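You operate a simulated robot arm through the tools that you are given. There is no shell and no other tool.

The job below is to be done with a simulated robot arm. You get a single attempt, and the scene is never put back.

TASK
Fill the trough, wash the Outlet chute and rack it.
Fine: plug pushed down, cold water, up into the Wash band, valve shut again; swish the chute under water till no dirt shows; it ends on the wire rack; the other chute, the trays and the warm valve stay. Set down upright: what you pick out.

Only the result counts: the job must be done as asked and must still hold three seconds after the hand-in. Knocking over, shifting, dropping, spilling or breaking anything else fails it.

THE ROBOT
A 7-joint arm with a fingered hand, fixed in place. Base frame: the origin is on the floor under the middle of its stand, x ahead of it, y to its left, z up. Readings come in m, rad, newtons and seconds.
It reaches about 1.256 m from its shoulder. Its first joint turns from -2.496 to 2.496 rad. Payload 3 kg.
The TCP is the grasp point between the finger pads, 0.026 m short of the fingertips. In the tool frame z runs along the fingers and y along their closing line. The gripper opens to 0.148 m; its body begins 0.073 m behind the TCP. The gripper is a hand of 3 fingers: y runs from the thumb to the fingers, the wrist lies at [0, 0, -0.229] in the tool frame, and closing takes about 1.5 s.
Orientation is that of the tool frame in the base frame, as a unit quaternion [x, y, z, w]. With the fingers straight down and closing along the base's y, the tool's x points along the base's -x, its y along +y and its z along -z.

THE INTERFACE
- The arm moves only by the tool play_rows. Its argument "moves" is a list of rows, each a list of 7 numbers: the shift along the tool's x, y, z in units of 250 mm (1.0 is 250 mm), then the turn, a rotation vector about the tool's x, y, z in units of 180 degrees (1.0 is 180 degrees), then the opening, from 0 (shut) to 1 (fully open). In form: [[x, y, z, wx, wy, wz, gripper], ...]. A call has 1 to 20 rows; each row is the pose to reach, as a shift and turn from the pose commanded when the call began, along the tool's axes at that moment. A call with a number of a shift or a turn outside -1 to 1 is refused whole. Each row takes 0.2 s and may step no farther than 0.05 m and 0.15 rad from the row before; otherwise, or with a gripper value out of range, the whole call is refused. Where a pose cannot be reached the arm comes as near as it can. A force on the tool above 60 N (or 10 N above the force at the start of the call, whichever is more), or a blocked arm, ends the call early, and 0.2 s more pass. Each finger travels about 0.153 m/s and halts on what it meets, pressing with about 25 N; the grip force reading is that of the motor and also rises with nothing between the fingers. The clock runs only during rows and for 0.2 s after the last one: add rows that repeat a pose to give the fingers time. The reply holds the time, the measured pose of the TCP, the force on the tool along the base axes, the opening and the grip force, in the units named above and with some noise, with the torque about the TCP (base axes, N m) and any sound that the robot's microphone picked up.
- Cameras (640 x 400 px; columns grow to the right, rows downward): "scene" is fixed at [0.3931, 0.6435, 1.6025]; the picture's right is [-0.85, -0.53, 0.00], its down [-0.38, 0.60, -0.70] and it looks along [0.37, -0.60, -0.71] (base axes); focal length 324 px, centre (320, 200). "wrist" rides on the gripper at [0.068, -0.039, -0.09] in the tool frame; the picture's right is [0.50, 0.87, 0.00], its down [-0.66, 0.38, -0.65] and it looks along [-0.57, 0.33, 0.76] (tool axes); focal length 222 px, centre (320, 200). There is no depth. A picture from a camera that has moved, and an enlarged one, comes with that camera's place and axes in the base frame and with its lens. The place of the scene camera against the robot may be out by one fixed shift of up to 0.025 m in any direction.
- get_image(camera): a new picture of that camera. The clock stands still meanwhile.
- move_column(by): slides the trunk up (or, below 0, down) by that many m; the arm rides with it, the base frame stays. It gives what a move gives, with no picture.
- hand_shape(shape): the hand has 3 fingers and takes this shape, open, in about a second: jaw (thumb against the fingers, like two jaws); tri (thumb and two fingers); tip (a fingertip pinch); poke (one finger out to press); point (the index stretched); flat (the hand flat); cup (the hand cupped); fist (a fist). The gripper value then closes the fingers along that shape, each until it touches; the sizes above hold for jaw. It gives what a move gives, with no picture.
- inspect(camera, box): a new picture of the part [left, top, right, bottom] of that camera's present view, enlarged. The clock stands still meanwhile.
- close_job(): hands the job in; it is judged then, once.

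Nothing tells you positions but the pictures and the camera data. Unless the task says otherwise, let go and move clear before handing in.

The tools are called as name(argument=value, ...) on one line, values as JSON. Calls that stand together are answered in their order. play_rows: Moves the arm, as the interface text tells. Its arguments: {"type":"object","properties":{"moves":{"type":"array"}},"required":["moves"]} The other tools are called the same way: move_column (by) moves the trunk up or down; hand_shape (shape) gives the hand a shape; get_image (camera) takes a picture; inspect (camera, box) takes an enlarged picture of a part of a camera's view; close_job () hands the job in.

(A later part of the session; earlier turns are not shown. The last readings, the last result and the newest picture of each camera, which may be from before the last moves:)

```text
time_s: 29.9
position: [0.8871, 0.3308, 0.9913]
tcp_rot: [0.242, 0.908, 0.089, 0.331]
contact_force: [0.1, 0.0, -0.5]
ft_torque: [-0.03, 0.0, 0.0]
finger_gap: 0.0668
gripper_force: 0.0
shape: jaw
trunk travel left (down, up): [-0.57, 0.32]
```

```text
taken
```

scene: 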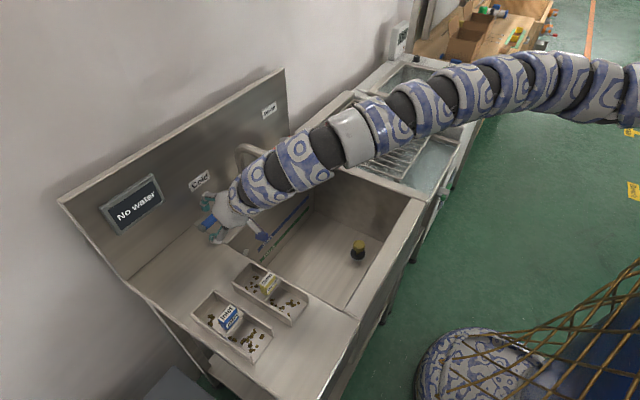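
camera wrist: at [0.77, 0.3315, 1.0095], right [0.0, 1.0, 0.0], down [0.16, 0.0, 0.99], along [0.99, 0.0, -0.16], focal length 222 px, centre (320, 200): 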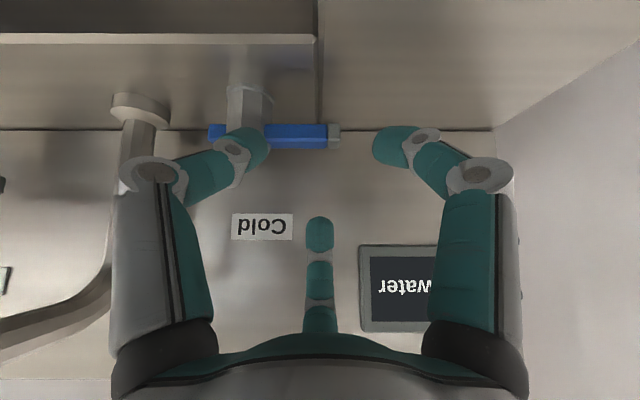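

The hand fits, and the lever lies in line with the gap between the upper and lower fingers, with its axis at about z 0.921. I'll advance along the tool axis part way and check.

play_rows(moves=[[0, 0, 0.05, 0, 0, 0, 0.45], [0, 0, 0.11, 0, 0, 0, 0.45], [0.002, -0.003, 0.17, 0, 0, 0, 0.45], [0.004, -0.005, 0.22, 0, 0, 0, 0.45]])

get_image(camera="wrist")

inspect(camera="scene", box=[180, 160, 300, 260])

```text
time_s: 30.9
position: [0.9199, 0.3301, 0.9476]
tcp_rot: [0.242, 0.908, 0.089, 0.33]
contact_force: [0.0, 0.0, -0.2]
ft_torque: [0.0, 0.02, -0.01]
finger_gap: 0.0668
gripper_force: 0.1
shape: jaw
trunk travel left (down, up): [-0.57, 0.32]
```

```text
taken
camera wrist: at [0.8033, 0.3304, 0.9662], right [0.0, 1.0, 0.0], down [0.16, 0.0, 0.99], along [0.99, 0.0, -0.16], focal length 222 px, centre (320, 200)
```

wrist: 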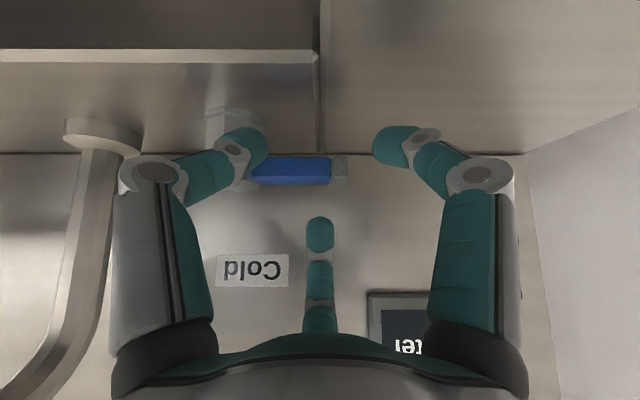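

```text
4.00 times, centred on (240, 210) of scene
camera zoom: at [0.3931, 0.6435, 1.6025], right [-0.85, -0.53, 0.0], down [-0.38, 0.6, -0.7], along [0.37, -0.6, -0.71], focal length 1298 px, centre (640, 160)
```

zoom: 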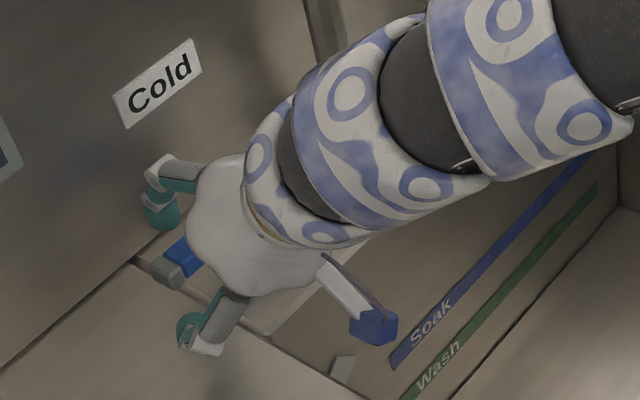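

The lower left finger would pass very near the valve hub, so I'll shift 6 mm towards the lever's end, narrow the fork slightly and then slide onto the lever.

play_rows(moves=[[0.012, 0.021, 0.0, 0, 0, 0, 0.36], [0.012, 0.021, 0.03, 0, 0, 0, 0.34], [0.012, 0.021, 0.06, 0, 0, 0, 0.34], [0.012, 0.021, 0.09, 0, 0, 0, 0.34], [0.012, 0.021, 0.12, 0, 0, 0, 0.34]])

get_image(camera="wrist")

inspect(camera="scene", box=[180, 160, 300, 260])

```text
time_s: 32.1
position: [0.9311, 0.337, 0.937]
tcp_rot: [0.242, 0.908, 0.089, 0.33]
contact_force: [-0.1, 0.3, 0.1]
ft_torque: [0.02, 0.0, 0.02]
finger_gap: 0.0506
gripper_force: 0.0
shape: jaw
out of reach, approached as far as the arm can: row 4, 5
trunk travel left (down, up): [-0.57, 0.32]
```

```text
taken
camera wrist: at [0.8129, 0.3369, 0.9556], right [0.0, 1.0, 0.0], down [0.16, 0.0, 0.99], along [0.99, 0.0, -0.16], focal length 222 px, centre (320, 200)
```

wrist: 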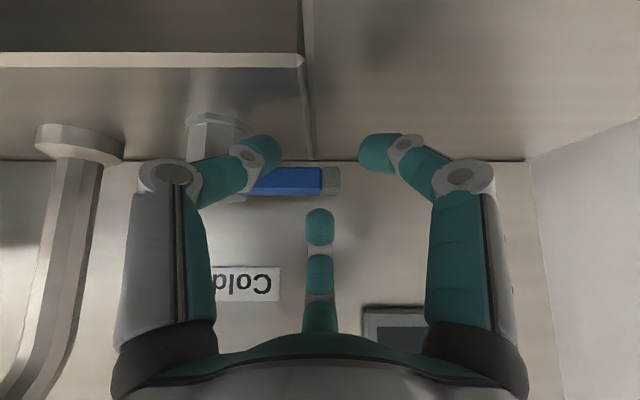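

```text
4.00 times, centred on (240, 210) of scene
camera zoom: at [0.3931, 0.6435, 1.6025], right [-0.85, -0.53, 0.0], down [-0.38, 0.6, -0.7], along [0.37, -0.6, -0.71], focal length 1298 px, centre (640, 160)
```

zoom: 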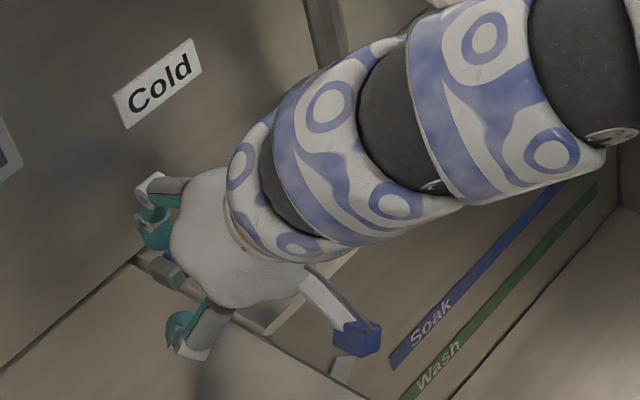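

The arm runs out just short of the lever. I'll swing the hand's tilt about 13° so the wrist moves towards −y, which gains some reach, and then finish advancing.

play_rows(moves=[[0, 0, -0.01, -0.014, 0.011, 0, 0.34], [0, 0, -0.01, -0.028, 0.022, 0, 0.34], [0, 0, -0.01, -0.042, 0.033, 0, 0.34], [0, 0, 0, -0.0564, 0.0434, 0, 0.34], [0.002, -0.001, 0.025, -0.0564, 0.0434, 0, 0.34], [0.004, -0.002, 0.05, -0.0564, 0.0434, 0, 0.34], [0.005, -0.003, 0.069, -0.0564, 0.0434, 0, 0.34]])

get_image(camera="wrist")

inspect(camera="scene", box=[180, 160, 300, 260])

```text
time_s: 33.7
position: [0.9421, 0.3364, 0.9247]
tcp_rot: [0.206, 0.917, 0.184, 0.288]
contact_force: [1.3, -0.5, -0.1]
ft_torque: [-0.01, 0.0, 0.0]
finger_gap: 0.0506
gripper_force: 0.0
shape: jaw
trunk travel left (down, up): [-0.57, 0.32]
```

```text
taken
camera wrist: at [0.8262, 0.3154, 0.9439], right [-0.14, 0.98, 0.17], down [0.2, -0.14, 0.97], along [0.97, 0.17, -0.17], focal length 222 px, centre (320, 200)
```

wrist: 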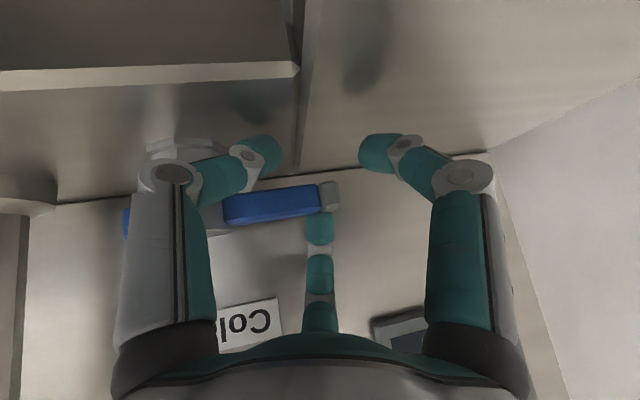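

```text
4.00 times, centred on (240, 210) of scene
camera zoom: at [0.3931, 0.6435, 1.6025], right [-0.85, -0.53, 0.0], down [-0.38, 0.6, -0.7], along [0.37, -0.6, -0.71], focal length 1298 px, centre (640, 160)
```

zoom: 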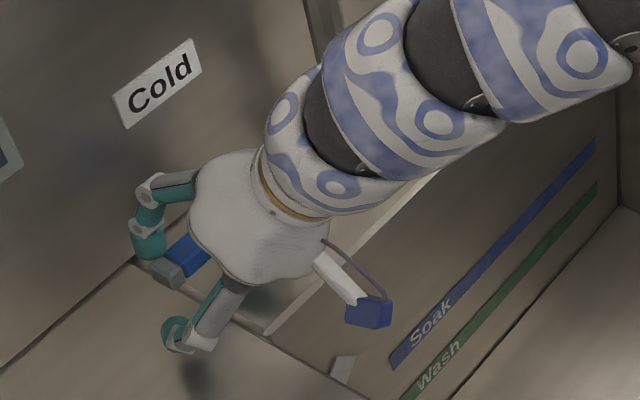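

The upper fingertip now sits behind the lever's end. I'll pull gently towards −x along the start of the lever's arc and watch for force, sound and movement.

play_rows(moves=[[0.024, -0.009, -0.019, 0, 0, 0, 0.34], [0.048, -0.018, -0.038, 0, 0, 0, 0.34], [0.068, -0.033, -0.06, 0, 0, 0, 0.34], [0.086, -0.052, -0.081, 0, 0, 0, 0.34]])

get_image(camera="wrist")

get_image(camera="scene")

```text
time_s: 34.7
position: [0.9082, 0.332, 0.9224]
tcp_rot: [0.206, 0.917, 0.184, 0.289]
contact_force: [0.6, -0.2, 0.4]
ft_torque: [-0.02, -0.02, 0.03]
finger_gap: 0.0514
gripper_force: 0.0
shape: jaw
trunk travel left (down, up): [-0.57, 0.32]
```

```text
taken
camera wrist: at [0.7929, 0.3113, 0.9432], right [-0.14, 0.98, 0.17], down [0.2, -0.14, 0.97], along [0.97, 0.17, -0.17], focal length 222 px, centre (320, 200)
```

wrist: 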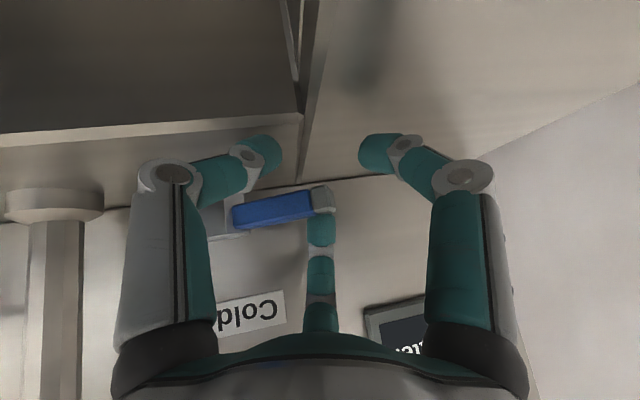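

```text
taken
```

scene: 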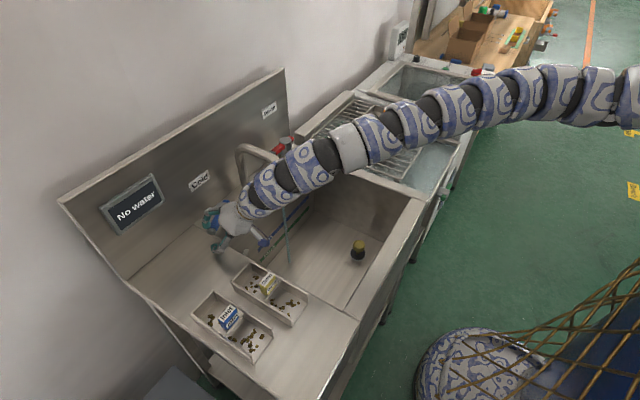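

Cold water is now running from the spout, so this is the opening direction. I'll wait a moment and see how quickly the trough fills.

play_rows(moves=[[0, 0, 0, 0, 0, 0, 0.34], [0, 0, 0, 0, 0, 0, 0.34], [0, 0, 0, 0, 0, 0, 0.34], [0, 0, 0, 0, 0, 0, 0.34], [0, 0, 0, 0, 0, 0, 0.34], [0, 0, 0, 0, 0, 0, 0.34], [0, 0, 0, 0, 0, 0, 0.34], [0, 0, 0, 0, 0, 0, 0.34], [0, 0, 0, 0, 0, 0, 0.34], [0, 0, 0, 0, 0, 0, 0.34]])

inspect(camera="scene", box=[220, 150, 440, 300])

inspect(camera="scene", box=[90, 160, 180, 240])

```text
time_s: 36.9
position: [0.9084, 0.3305, 0.9233]
tcp_rot: [0.206, 0.917, 0.185, 0.288]
contact_force: [0.6, 1.2, 1.0]
ft_torque: [0.0, 0.0, 0.07]
finger_gap: 0.0508
gripper_force: 0.0
shape: jaw
trunk travel left (down, up): [-0.57, 0.32]
```

```text
2.67 times, centred on (330, 225) of scene
camera zoom: at [0.3931, 0.6435, 1.6025], right [-0.85, -0.53, 0.0], down [-0.38, 0.6, -0.7], along [0.37, -0.6, -0.71], focal length 865 px, centre (293, 133)
```

zoom: 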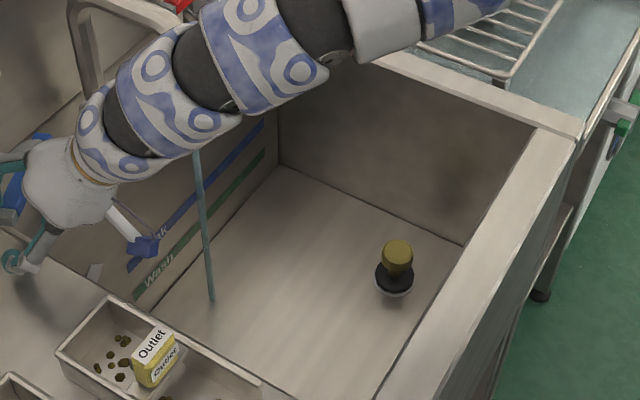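

```text
5.00 times, centred on (135, 200) of scene
camera zoom: at [0.3931, 0.6435, 1.6025], right [-0.85, -0.53, 0.0], down [-0.38, 0.6, -0.7], along [0.37, -0.6, -0.71], focal length 1622 px, centre (1245, 200)
```

zoom: 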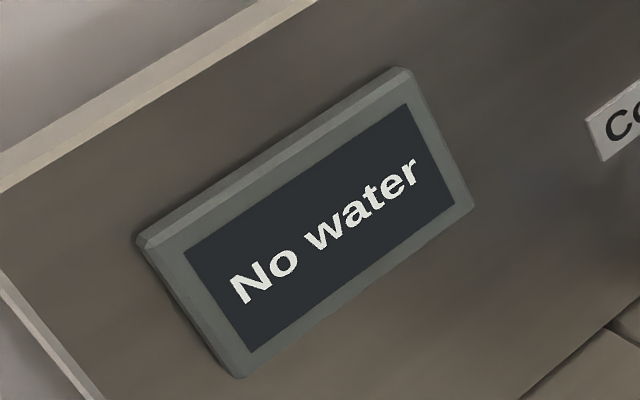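

The stream is thin and the trough floor still looks dry, so I'll open the lever further along its arc.

play_rows(moves=[[0.019, -0.027, -0.027, 0, 0, 0, 0.34], [0.0376, -0.0545, -0.0547, 0, 0, 0, 0.34], [0.052, -0.076, -0.076, 0, 0, 0, 0.34], [0.067, -0.098, -0.098, 0, 0, 0, 0.34]])

get_image(camera="wrist")

get_image(camera="scene")

```text
time_s: 37.9
position: [0.8739, 0.3123, 0.9222]
tcp_rot: [0.205, 0.917, 0.184, 0.288]
contact_force: [1.3, -0.2, 2.6]
ft_torque: [0.0, -0.13, -0.05]
finger_gap: 0.0523
gripper_force: 0.0
shape: jaw
trunk travel left (down, up): [-0.57, 0.32]
```

```text
taken
camera wrist: at [0.759, 0.2932, 0.9431], right [-0.14, 0.98, 0.17], down [0.2, -0.14, 0.97], along [0.97, 0.17, -0.17], focal length 222 px, centre (320, 200)
```

wrist: 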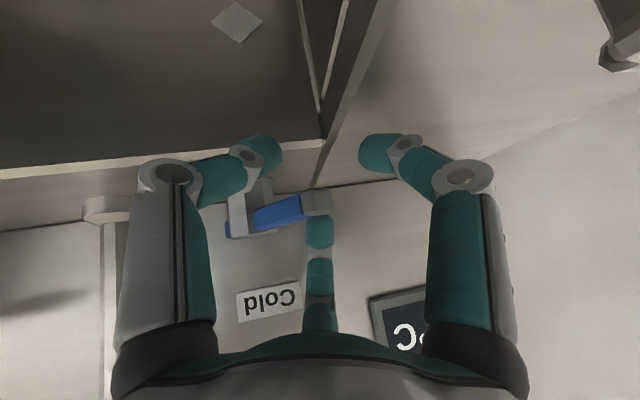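

```text
taken
```

scene: 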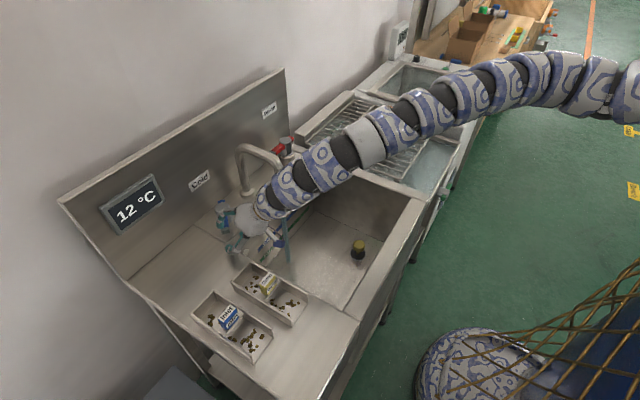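

The display now reads 12 °C, so cold water is collecting. I'll watch the level.

play_rows(moves=[[0, 0, 0, 0, 0, 0, 0.34], [0, 0, 0, 0, 0, 0, 0.34], [0, 0, 0, 0, 0, 0, 0.34], [0, 0, 0, 0, 0, 0, 0.34], [0, 0, 0, 0, 0, 0, 0.34], [0, 0, 0, 0, 0, 0, 0.34], [0, 0, 0, 0, 0, 0, 0.34], [0, 0, 0, 0, 0, 0, 0.34], [0, 0, 0, 0, 0, 0, 0.34], [0, 0, 0, 0, 0, 0, 0.34]])

inspect(camera="scene", box=[220, 150, 440, 300])

```text
time_s: 40.1
position: [0.8757, 0.3135, 0.923]
tcp_rot: [0.206, 0.917, 0.184, 0.288]
contact_force: [0.8, -0.7, 2.3]
ft_torque: [0.0, -0.07, -0.02]
finger_gap: 0.0517
gripper_force: 0.0
shape: jaw
trunk travel left (down, up): [-0.57, 0.32]
```

```text
2.67 times, centred on (330, 225) of scene
camera zoom: at [0.3931, 0.6435, 1.6025], right [-0.85, -0.53, 0.0], down [-0.38, 0.6, -0.7], along [0.37, -0.6, -0.71], focal length 865 px, centre (293, 133)
```

zoom: 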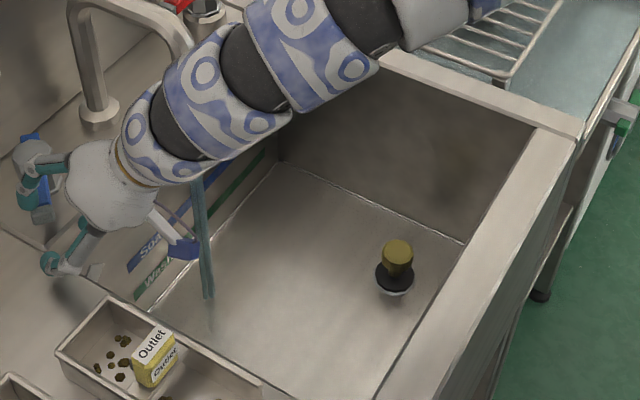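

play_rows(moves=[[0, 0, 0, 0, 0, 0, 0.34], [0, 0, 0, 0, 0, 0, 0.34], [0, 0, 0, 0, 0, 0, 0.34], [0, 0, 0, 0, 0, 0, 0.34], [0, 0, 0, 0, 0, 0, 0.34], [0, 0, 0, 0, 0, 0, 0.34], [0, 0, 0, 0, 0, 0, 0.34], [0, 0, 0, 0, 0, 0, 0.34], [0, 0, 0, 0, 0, 0, 0.34], [0, 0, 0, 0, 0, 0, 0.34], [0, 0, 0, 0, 0, 0, 0.34], [0, 0, 0, 0, 0, 0, 0.34], [0, 0, 0, 0, 0, 0, 0.34], [0, 0, 0, 0, 0, 0, 0.34], [0, 0, 0, 0, 0, 0, 0.34]])

inspect(camera="scene", box=[220, 150, 440, 300])

inspect(camera="scene", box=[250, 220, 310, 270])

```text
time_s: 43.3
position: [0.8748, 0.3142, 0.9242]
tcp_rot: [0.206, 0.917, 0.184, 0.288]
contact_force: [-0.1, 0.1, 1.7]
ft_torque: [0.0, -0.07, 0.0]
finger_gap: 0.0515
gripper_force: 0.0
shape: jaw
trunk travel left (down, up): [-0.57, 0.32]
```

```text
2.67 times, centred on (330, 225) of scene
camera zoom: at [0.3931, 0.6435, 1.6025], right [-0.85, -0.53, 0.0], down [-0.38, 0.6, -0.7], along [0.37, -0.6, -0.71], focal length 865 px, centre (293, 133)
```

zoom: 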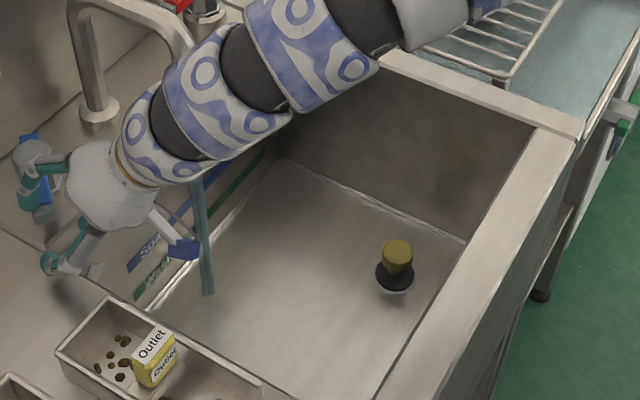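

```text
8.00 times, centred on (280, 245) of scene
camera zoom: at [0.3931, 0.6435, 1.6025], right [-0.85, -0.53, 0.0], down [-0.38, 0.6, -0.7], along [0.37, -0.6, -0.71], focal length 2595 px, centre (640, -160)
```

zoom: 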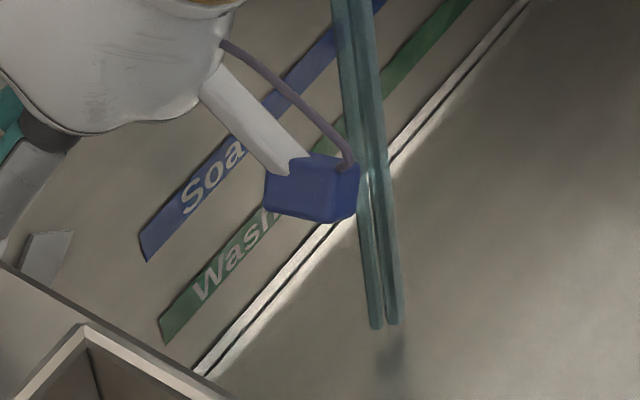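

Water stands roughly 1 cm deep and is rising slowly. The Wash band is about 4.8–7 cm above the floor, so I'll keep waiting with the hand held still.

play_rows(moves=[[0, 0, 0, 0, 0, 0, 0.34], [0, 0, 0, 0, 0, 0, 0.34], [0, 0, 0, 0, 0, 0, 0.34], [0, 0, 0, 0, 0, 0, 0.34], [0, 0, 0, 0, 0, 0, 0.34], [0, 0, 0, 0, 0, 0, 0.34], [0, 0, 0, 0, 0, 0, 0.34], [0, 0, 0, 0, 0, 0, 0.34], [0, 0, 0, 0, 0, 0, 0.34], [0, 0, 0, 0, 0, 0, 0.34], [0, 0, 0, 0, 0, 0, 0.34], [0, 0, 0, 0, 0, 0, 0.34], [0, 0, 0, 0, 0, 0, 0.34], [0, 0, 0, 0, 0, 0, 0.34], [0, 0, 0, 0, 0, 0, 0.34], [0, 0, 0, 0, 0, 0, 0.34], [0, 0, 0, 0, 0, 0, 0.34], [0, 0, 0, 0, 0, 0, 0.34], [0, 0, 0, 0, 0, 0, 0.34], [0, 0, 0, 0, 0, 0, 0.34]])

inspect(camera="scene", box=[250, 220, 310, 270])

```text
time_s: 47.5
position: [0.875, 0.3137, 0.924]
tcp_rot: [0.205, 0.917, 0.185, 0.289]
contact_force: [0.1, -0.4, 1.6]
ft_torque: [-0.02, -0.02, 0.0]
finger_gap: 0.0508
gripper_force: 0.0
shape: jaw
trunk travel left (down, up): [-0.57, 0.32]
```

```text
8.00 times, centred on (280, 245) of scene
camera zoom: at [0.3931, 0.6435, 1.6025], right [-0.85, -0.53, 0.0], down [-0.38, 0.6, -0.7], along [0.37, -0.6, -0.71], focal length 2595 px, centre (640, -160)
```

zoom: 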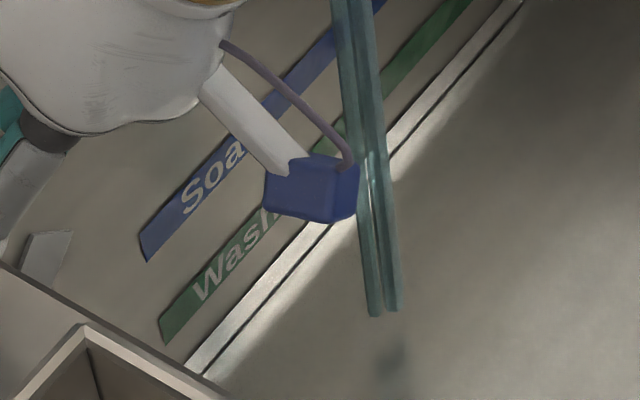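

The level is rising at about 1.9 mm/s, with around 2 cm still to go to the lower edge of the Wash band. I'll keep waiting.

play_rows(moves=[[0, 0, 0, 0, 0, 0, 0.34], [0, 0, 0, 0, 0, 0, 0.34], [0, 0, 0, 0, 0, 0, 0.34], [0, 0, 0, 0, 0, 0, 0.34], [0, 0, 0, 0, 0, 0, 0.34], [0, 0, 0, 0, 0, 0, 0.34], [0, 0, 0, 0, 0, 0, 0.34], [0, 0, 0, 0, 0, 0, 0.34], [0, 0, 0, 0, 0, 0, 0.34], [0, 0, 0, 0, 0, 0, 0.34], [0, 0, 0, 0, 0, 0, 0.34], [0, 0, 0, 0, 0, 0, 0.34], [0, 0, 0, 0, 0, 0, 0.34], [0, 0, 0, 0, 0, 0, 0.34], [0, 0, 0, 0, 0, 0, 0.34], [0, 0, 0, 0, 0, 0, 0.34], [0, 0, 0, 0, 0, 0, 0.34], [0, 0, 0, 0, 0, 0, 0.34], [0, 0, 0, 0, 0, 0, 0.34], [0, 0, 0, 0, 0, 0, 0.34]])

inspect(camera="scene", box=[250, 220, 310, 270])

```text
time_s: 51.7
position: [0.8755, 0.3131, 0.9223]
tcp_rot: [0.207, 0.917, 0.184, 0.288]
contact_force: [0.0, -0.2, 0.2]
ft_torque: [0.01, -0.03, 0.01]
finger_gap: 0.0503
gripper_force: 0.0
shape: jaw
trunk travel left (down, up): [-0.57, 0.32]
```

```text
8.00 times, centred on (280, 245) of scene
camera zoom: at [0.3931, 0.6435, 1.6025], right [-0.85, -0.53, 0.0], down [-0.38, 0.6, -0.7], along [0.37, -0.6, -0.71], focal length 2595 px, centre (640, -160)
```

zoom: 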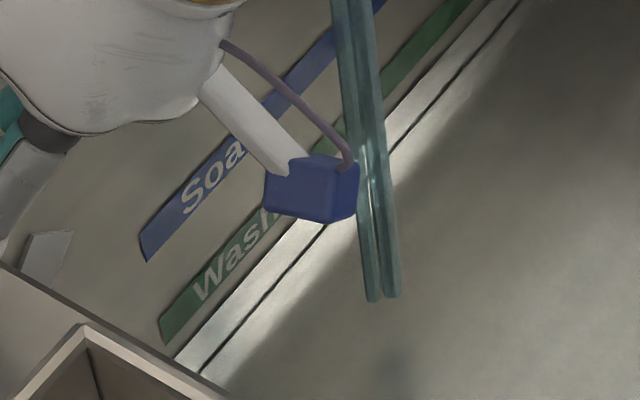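

play_rows(moves=[[0, 0, 0, 0, 0, 0, 0.34], [0, 0, 0, 0, 0, 0, 0.34], [0, 0, 0, 0, 0, 0, 0.34], [0, 0, 0, 0, 0, 0, 0.34], [0, 0, 0, 0, 0, 0, 0.34], [0, 0, 0, 0, 0, 0, 0.34], [0, 0, 0, 0, 0, 0, 0.34], [0, 0, 0, 0, 0, 0, 0.34], [0, 0, 0, 0, 0, 0, 0.34], [0, 0, 0, 0, 0, 0, 0.34], [0, 0, 0, 0, 0, 0, 0.34], [0, 0, 0, 0, 0, 0, 0.34], [0, 0, 0, 0, 0, 0, 0.34], [0, 0, 0, 0, 0, 0, 0.34], [0, 0, 0, 0, 0, 0, 0.34], [0, 0, 0, 0, 0, 0, 0.34], [0, 0, 0, 0, 0, 0, 0.34], [0, 0, 0, 0, 0, 0, 0.34], [0, 0, 0, 0, 0, 0, 0.34], [0, 0, 0, 0, 0, 0, 0.34]])

inspect(camera="scene", box=[250, 220, 310, 270])

get_image(camera="wrist")

get_image(camera="scene")

```text
time_s: 55.9
position: [0.8745, 0.3137, 0.9236]
tcp_rot: [0.206, 0.917, 0.184, 0.288]
contact_force: [-1.2, 0.0, -0.4]
ft_torque: [0.0, 0.02, 0.0]
finger_gap: 0.0507
gripper_force: 0.1
shape: jaw
trunk travel left (down, up): [-0.57, 0.32]
```

```text
8.00 times, centred on (280, 245) of scene
camera zoom: at [0.3931, 0.6435, 1.6025], right [-0.85, -0.53, 0.0], down [-0.38, 0.6, -0.7], along [0.37, -0.6, -0.71], focal length 2595 px, centre (640, -160)
```

zoom: 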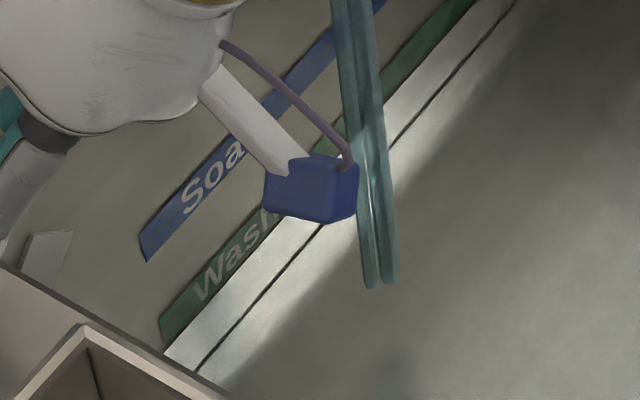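

```text
taken
camera wrist: at [0.7596, 0.2933, 0.9434], right [-0.14, 0.98, 0.17], down [0.2, -0.14, 0.97], along [0.97, 0.17, -0.17], focal length 222 px, centre (320, 200)
```

wrist: 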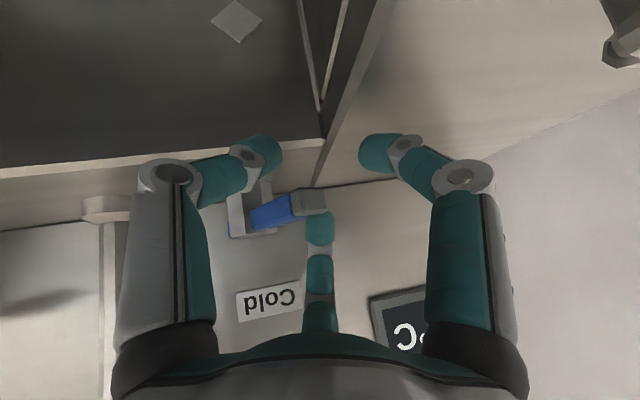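

```text
taken
```

scene: 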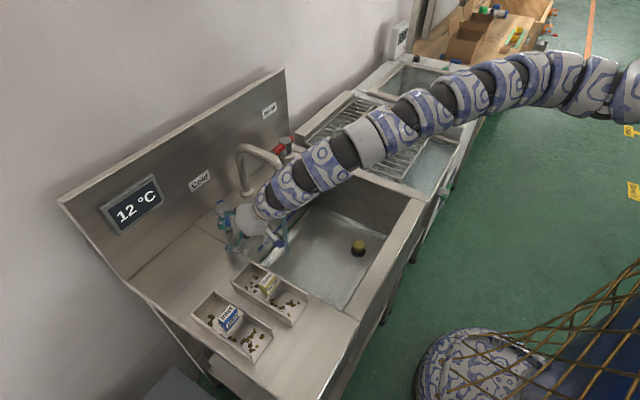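

The water has just reached the lower edge of the Wash band, so now I'll prepare to close. I'll unhook, back off slightly, raise the hand 3 cm and bring the lower finger to the lever's near side.

play_rows(moves=[[0.06, -0.022, -0.048, 0, 0, 0, 0.34], [0.002, 0.037, -0.146, 0, 0, 0, 0.34], [-0.05, 0.027, -0.12, 0, 0, 0, 0.34], [-0.101, 0.018, -0.097, 0, 0, 0, 0.34]])

get_image(camera="wrist")

inspect(camera="scene", box=[250, 220, 310, 270])

```text
time_s: 56.9
position: [0.881, 0.2999, 0.9548]
tcp_rot: [0.206, 0.917, 0.185, 0.288]
contact_force: [0.8, 0.3, 0.3]
ft_torque: [0.0, -0.03, 0.0]
finger_gap: 0.0506
gripper_force: 0.0
shape: jaw
trunk travel left (down, up): [-0.57, 0.32]
```

```text
taken
camera wrist: at [0.7654, 0.2794, 0.9756], right [-0.14, 0.98, 0.17], down [0.2, -0.14, 0.97], along [0.97, 0.17, -0.17], focal length 222 px, centre (320, 200)
```

wrist: 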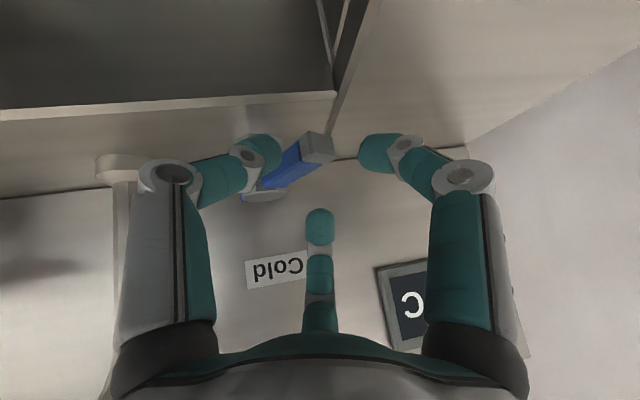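

```text
8.00 times, centred on (280, 245) of scene
camera zoom: at [0.3931, 0.6435, 1.6025], right [-0.85, -0.53, 0.0], down [-0.38, 0.6, -0.7], along [0.37, -0.6, -0.71], focal length 2595 px, centre (640, -160)
```

zoom: 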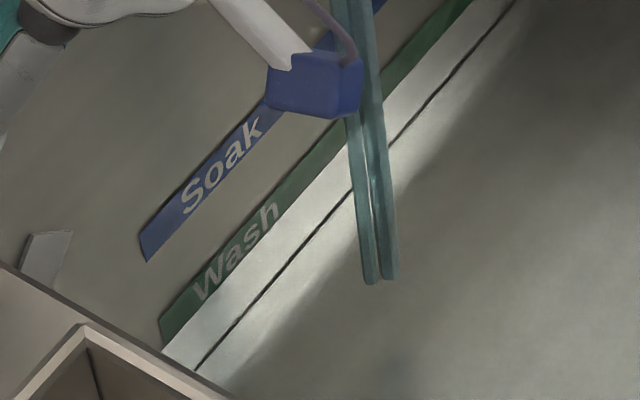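

The lever end now lies between the lower two fingers at their height. I'll wait about 1.6 s for the level to get into the band, then push the lever shut along its arc.

play_rows(moves=[[0, 0, 0, 0, 0, 0, 0.34], [0, 0, 0, 0, 0, 0, 0.34], [0, 0, 0, 0, 0, 0, 0.34], [0, 0, 0, 0, 0, 0, 0.34], [0, 0, 0, 0, 0, 0, 0.34], [0, 0, 0, 0, 0, 0, 0.34], [0, 0, 0, 0, 0, 0, 0.34], [0.004, 0.038, 0.02, 0, 0, 0, 0.34], [0.0076, 0.0766, 0.041, 0, 0, 0, 0.34], [0.007, 0.133, 0.075, 0, 0, 0, 0.34], [-0.01, 0.183, 0.115, 0, 0, 0, 0.34], [-0.041, 0.224, 0.157, 0, 0, 0, 0.34]])

get_image(camera="wrist")

inspect(camera="scene", box=[250, 220, 310, 270])

inspect(camera="scene", box=[180, 130, 340, 260])

```text
time_s: 59.5
position: [0.9276, 0.3517, 0.9542]
tcp_rot: [0.206, 0.917, 0.185, 0.288]
contact_force: [0.3, -0.5, -1.0]
ft_torque: [0.01, 0.04, -0.01]
finger_gap: 0.0506
gripper_force: 0.0
shape: jaw
trunk travel left (down, up): [-0.57, 0.32]
```

```text
taken
camera wrist: at [0.8123, 0.3301, 0.9749], right [-0.14, 0.98, 0.17], down [0.2, -0.14, 0.97], along [0.97, 0.17, -0.17], focal length 222 px, centre (320, 200)
```

wrist: 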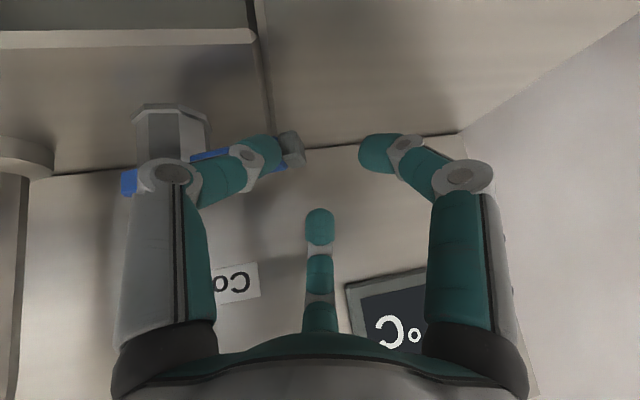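

```text
8.00 times, centred on (280, 245) of scene
camera zoom: at [0.3931, 0.6435, 1.6025], right [-0.85, -0.53, 0.0], down [-0.38, 0.6, -0.7], along [0.37, -0.6, -0.71], focal length 2595 px, centre (640, -160)
```

zoom: 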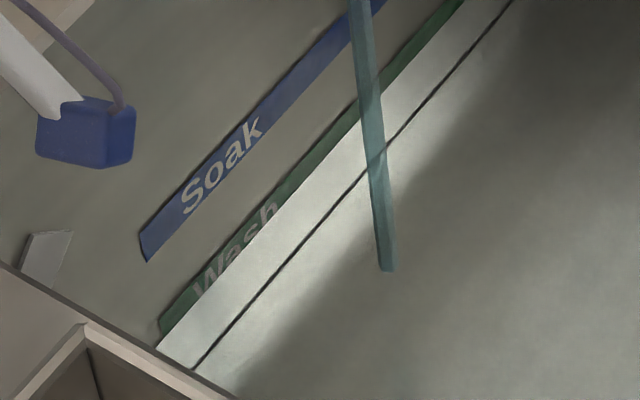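

```text
3.08 times, centred on (260, 195) of scene
camera zoom: at [0.3931, 0.6435, 1.6025], right [-0.85, -0.53, 0.0], down [-0.38, 0.6, -0.7], along [0.37, -0.6, -0.71], focal length 998 px, centre (505, 215)
```

zoom: 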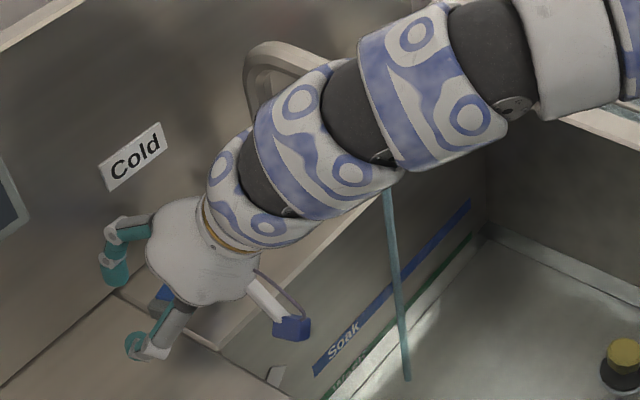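

The level is about halfway up the Wash band, and the lever still has about 14° to go. I'll push it the rest of the way.

play_rows(moves=[[-0.021, 0.008, 0.017, 0, 0, 0, 0.34], [-0.042, 0.015, 0.034, 0, 0, 0, 0.34], [-0.063, 0.023, 0.051, 0, 0, 0, 0.34]])

get_image(camera="wrist")

inspect(camera="scene", box=[250, 220, 310, 270])

```text
time_s: 60.3
position: [0.9466, 0.3516, 0.9556]
tcp_rot: [0.204, 0.917, 0.185, 0.287]
contact_force: [-12.0, 1.1, 1.3]
ft_torque: [0.03, 0.39, -0.31]
finger_gap: 0.0515
gripper_force: 0.1
shape: jaw
trunk travel left (down, up): [-0.57, 0.32]
```

```text
taken
camera wrist: at [0.831, 0.3317, 0.9756], right [-0.14, 0.98, 0.17], down [0.2, -0.14, 0.97], along [0.97, 0.17, -0.18], focal length 222 px, centre (320, 200)
```

wrist: 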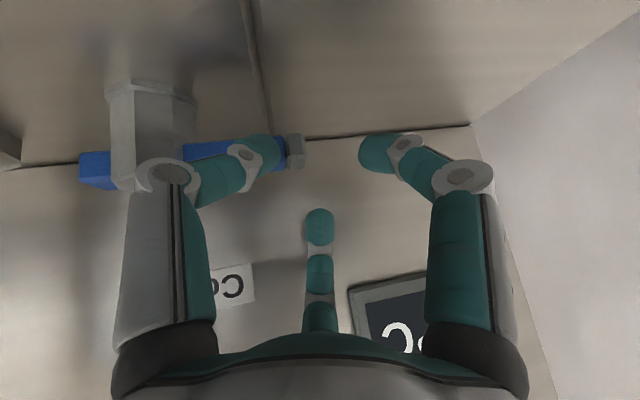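

```text
8.00 times, centred on (280, 245) of scene
camera zoom: at [0.3931, 0.6435, 1.6025], right [-0.85, -0.53, 0.0], down [-0.38, 0.6, -0.7], along [0.37, -0.6, -0.71], focal length 2595 px, centre (640, -160)
```

zoom: 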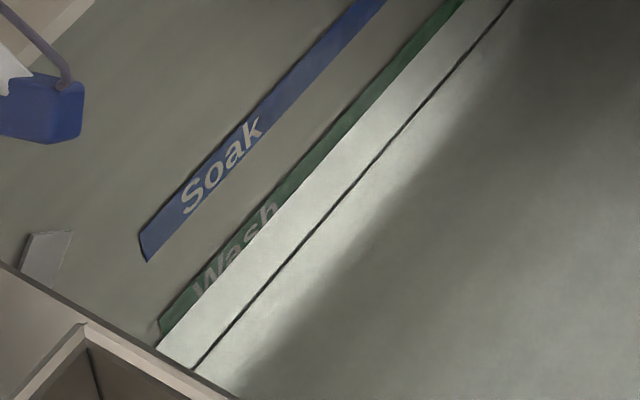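

The stream has stopped and the lever is hard against its stop at 12 N, with the water about mid-way up the Wash band. I'll back away along the tool axis and check.

play_rows(moves=[[0.02, -0.008, -0.03, 0, 0, 0, 0.34], [0.02, -0.008, -0.1, 0, 0, 0, 0.34], [0.02, -0.008, -0.2, 0, 0, 0, 0.34], [0.02, -0.008, -0.32, 0, 0, 0, 0.34], [0.02, -0.008, -0.45, 0, 0, 0, 0.34]])

get_image(camera="wrist")

get_image(camera="scene")

inspect(camera="scene", box=[190, 130, 340, 270])

```text
time_s: 61.5
position: [0.874, 0.3276, 1.0382]
tcp_rot: [0.206, 0.917, 0.183, 0.288]
contact_force: [0.7, -0.3, -0.3]
ft_torque: [0.03, 0.0, -0.03]
finger_gap: 0.0506
gripper_force: 0.0
shape: jaw
trunk travel left (down, up): [-0.57, 0.32]
```

```text
taken
camera wrist: at [0.7592, 0.3073, 1.0586], right [-0.14, 0.98, 0.17], down [0.2, -0.14, 0.97], along [0.97, 0.17, -0.18], focal length 222 px, centre (320, 200)
```

wrist: 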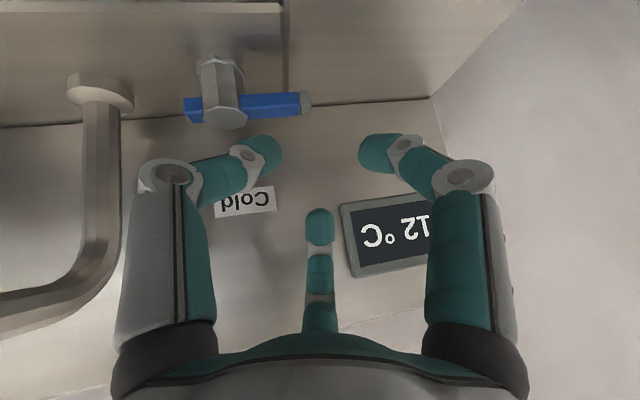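

```text
taken
```

scene: 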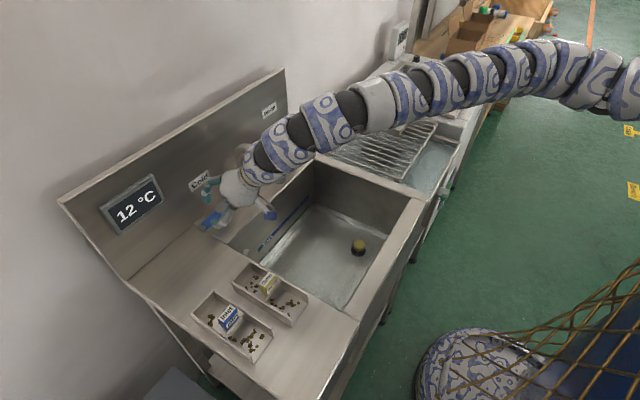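

```text
2.86 times, centred on (265, 200) of scene
camera zoom: at [0.3931, 0.6435, 1.6025], right [-0.85, -0.53, 0.0], down [-0.38, 0.6, -0.7], along [0.37, -0.6, -0.71], focal length 927 px, centre (477, 200)
```

zoom: 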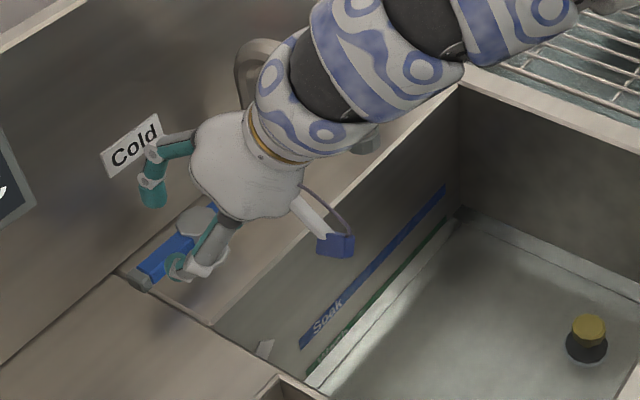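

The lever is back along the wall and the display reads 12 °C. Next I'll bring the hand upright and back from the wall so I can look at the Outlet chute.

play_rows(moves=[[0.02, -0.012, -0.05, 0.01, 0.01, 0, 0.4], [0.05, -0.03, -0.12, 0.03, 0.03, 0, 0.5], [0.09, -0.055, -0.2, 0.05, 0.05, 0, 0.5], [0.13, -0.08, -0.29, 0.072, 0.071, 0, 0.5], [0.17, -0.11, -0.38, 0.094, 0.093, 0, 0.5], [0.21, -0.135, -0.46, 0.116, 0.115, 0, 0.5], [0.245, -0.16, -0.53, 0.137, 0.136, 0, 0.5], [0.276, -0.183, -0.595, 0.1576, 0.1563, 0, 0.5]])

get_image(camera="wrist")

```text
time_s: 63.3
position: [0.7224, 0.2876, 1.1011]
tcp_rot: [0.219, 0.976, 0.0, -0.001]
contact_force: [0.7, 0.3, -1.1]
ft_torque: [-0.02, 0.03, 0.0]
finger_gap: 0.0738
gripper_force: 0.1
shape: jaw
trunk travel left (down, up): [-0.57, 0.32]
```

```text
taken
camera wrist: at [0.6444, 0.2823, 1.19], right [-0.08, 1.0, 0.0], down [0.75, 0.06, 0.65], along [0.65, 0.05, -0.76], focal length 222 px, centre (320, 200)
```

wrist: 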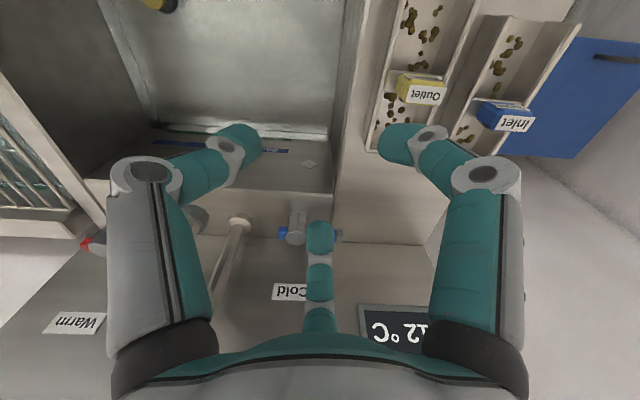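

Now I'll turn the hand so the wrist camera faces +y towards the chutes.

play_rows(moves=[[0.01, 0, 0, 0, 0, -0.03, 0.5], [0.02, 0, 0, 0, 0, -0.07, 0.5], [0.03, 0, 0, 0, 0, -0.11, 0.5], [0.04, 0, 0, 0, 0, -0.15, 0.5], [0.05, -0.01, 0, 0, 0, -0.19, 0.5], [0.06, -0.02, 0, 0, 0, -0.23, 0.5], [0.06, -0.03, 0, 0, 0, -0.27, 0.5], [0.06, -0.04, 0, 0, 0, -0.31, 0.5], [0.06, -0.05, 0, 0, 0, -0.35, 0.5], [0.06, -0.06, 0, 0, 0, -0.39, 0.5], [0.06, -0.07, 0, 0, 0, -0.43, 0.5], [0.06, -0.08, 0, 0, 0, -0.474, 0.5]])

get_image(camera="wrist")

get_image(camera="scene")

```text
time_s: 65.9
position: [0.6992, 0.2757, 1.1]
tcp_rot: [-0.502, 0.865, 0.001, 0.001]
contact_force: [0.1, -0.4, -0.1]
ft_torque: [-0.01, 0.01, 0.0]
finger_gap: 0.0738
gripper_force: 0.0
shape: jaw
trunk travel left (down, up): [-0.57, 0.32]
```

```text
taken
camera wrist: at [0.7003, 0.199, 1.1899], right [-1.0, 0.0, 0.0], down [0.0, 0.76, 0.65], along [0.0, 0.65, -0.76], focal length 222 px, centre (320, 200)
```

wrist: 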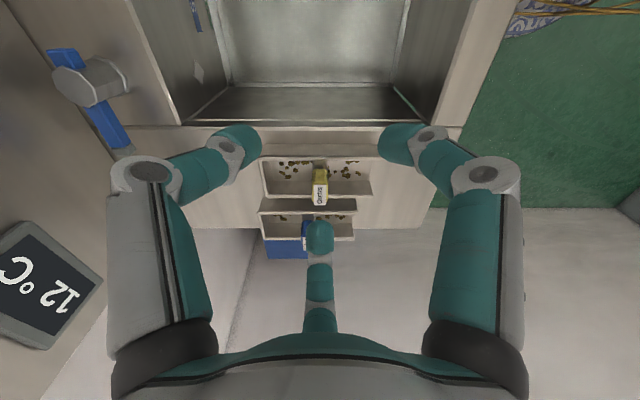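

```text
taken
```

scene: 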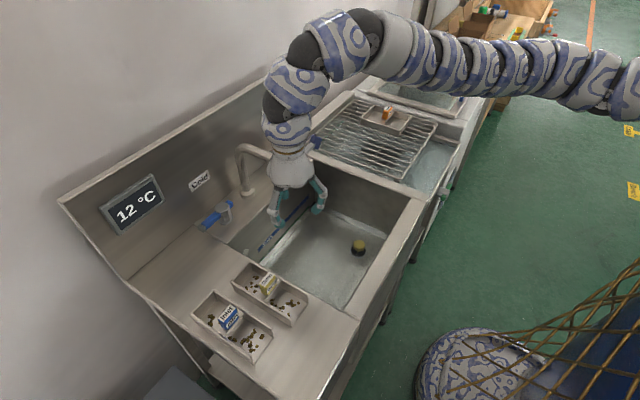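

inspect(camera="wrist", box=[240, 130, 400, 250])

inspect(camera="scene", box=[225, 245, 315, 335])

inspect(camera="scene", box=[300, 70, 480, 200])

```text
3.33 times, centred on (320, 190) of wrist
camera zoom: at [0.7003, 0.199, 1.1899], right [-1.0, 0.0, 0.0], down [0.0, 0.76, 0.65], along [0.0, 0.65, -0.76], focal length 740 px, centre (320, 233)
```

zoom: 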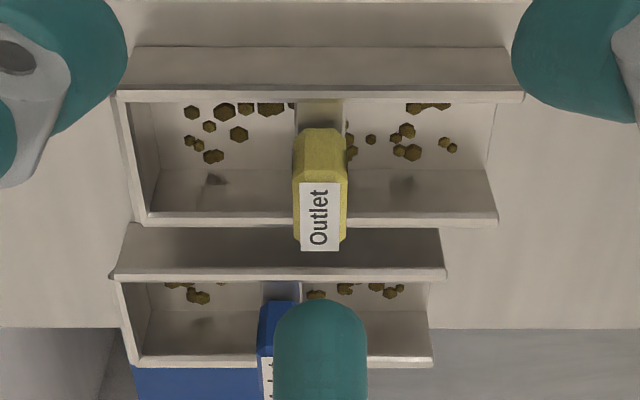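

```text
4.44 times, centred on (270, 290) of scene
camera zoom: at [0.3931, 0.6435, 1.6025], right [-0.85, -0.53, 0.0], down [-0.38, 0.6, -0.7], along [0.37, -0.6, -0.71], focal length 1442 px, centre (542, -200)
```

zoom: 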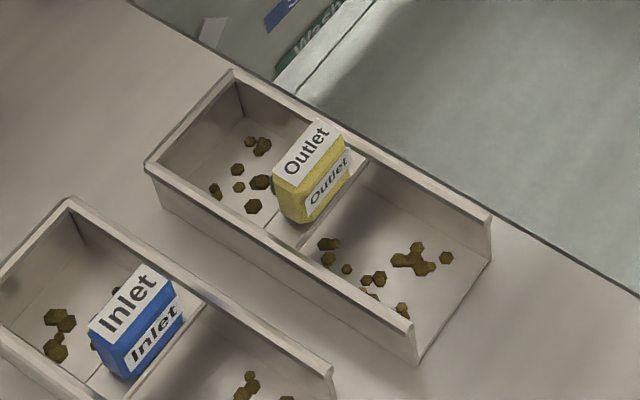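

```text
3.08 times, centred on (390, 135) of scene
camera zoom: at [0.3931, 0.6435, 1.6025], right [-0.85, -0.53, 0.0], down [-0.38, 0.6, -0.7], along [0.37, -0.6, -0.71], focal length 998 px, centre (105, 400)
```

zoom: 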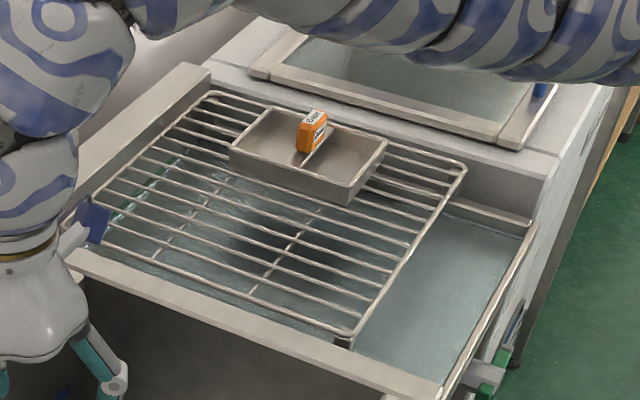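

The Outlet chute spans about x 0.615–0.786 and y 0.357–0.431, with wall tops at z 0.913. Its yellow block is about 2.2 × 3.7 cm, centred at (0.700, 0.399), with its top near z 0.945. This hand yaw suits it, so I'll move above the block.

play_rows(moves=[[-0.06, 0.034, 0.0, 0, 0, 0, 0.45], [-0.15, 0.085, 0.02, 0, 0, 0, 0.45], [-0.25, 0.14, 0.05, 0, 0, 0, 0.45], [-0.35, 0.197, 0.09, 0, 0, 0, 0.45], [-0.43, 0.242, 0.12, 0, 0, 0, 0.45]])

get_image(camera="wrist")

get_image(camera="scene")

```text
time_s: 67.1
position: [0.7003, 0.3992, 1.0703]
tcp_rot: [-0.499, 0.867, -0.001, 0.0]
contact_force: [0.0, 0.3, -0.3]
ft_torque: [0.0, -0.02, -0.04]
finger_gap: 0.0669
gripper_force: 0.0
shape: jaw
trunk travel left (down, up): [-0.57, 0.32]
```

```text
taken
camera wrist: at [0.7019, 0.3213, 1.1591], right [-1.0, 0.0, 0.0], down [0.0, 0.76, 0.65], along [0.0, 0.65, -0.76], focal length 222 px, centre (320, 200)
```

wrist: 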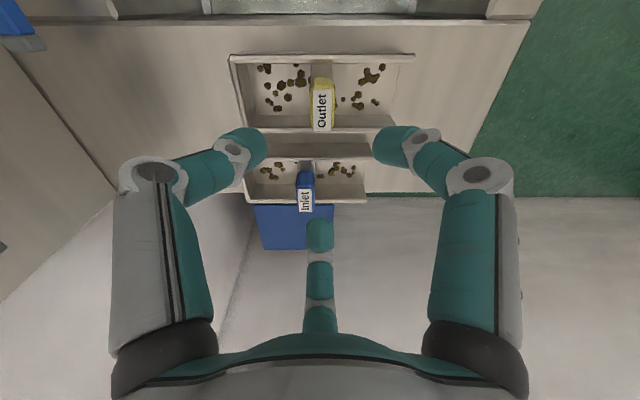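

```text
taken
```

scene: 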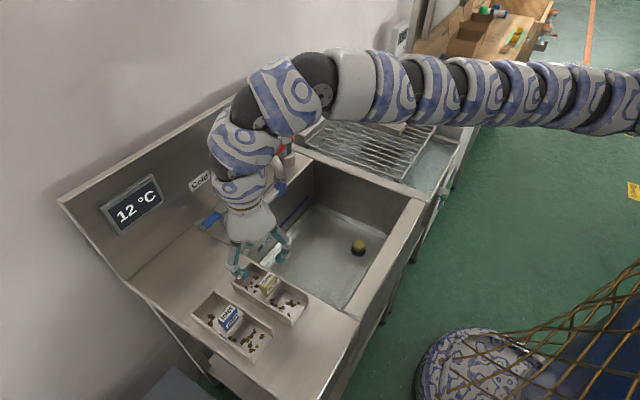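

It reached. I'll take a close view to refine the block's position before going down.

inspect(camera="wrist", box=[220, 40, 420, 165])

```text
3.20 times, centred on (320, 102) of wrist
camera zoom: at [0.7019, 0.3213, 1.1591], right [-1.0, 0.0, 0.0], down [0.0, 0.76, 0.65], along [0.0, 0.65, -0.76], focal length 711 px, centre (320, 512)
```

zoom: 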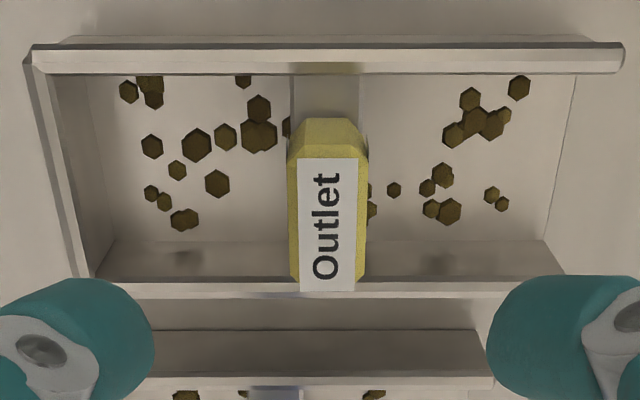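

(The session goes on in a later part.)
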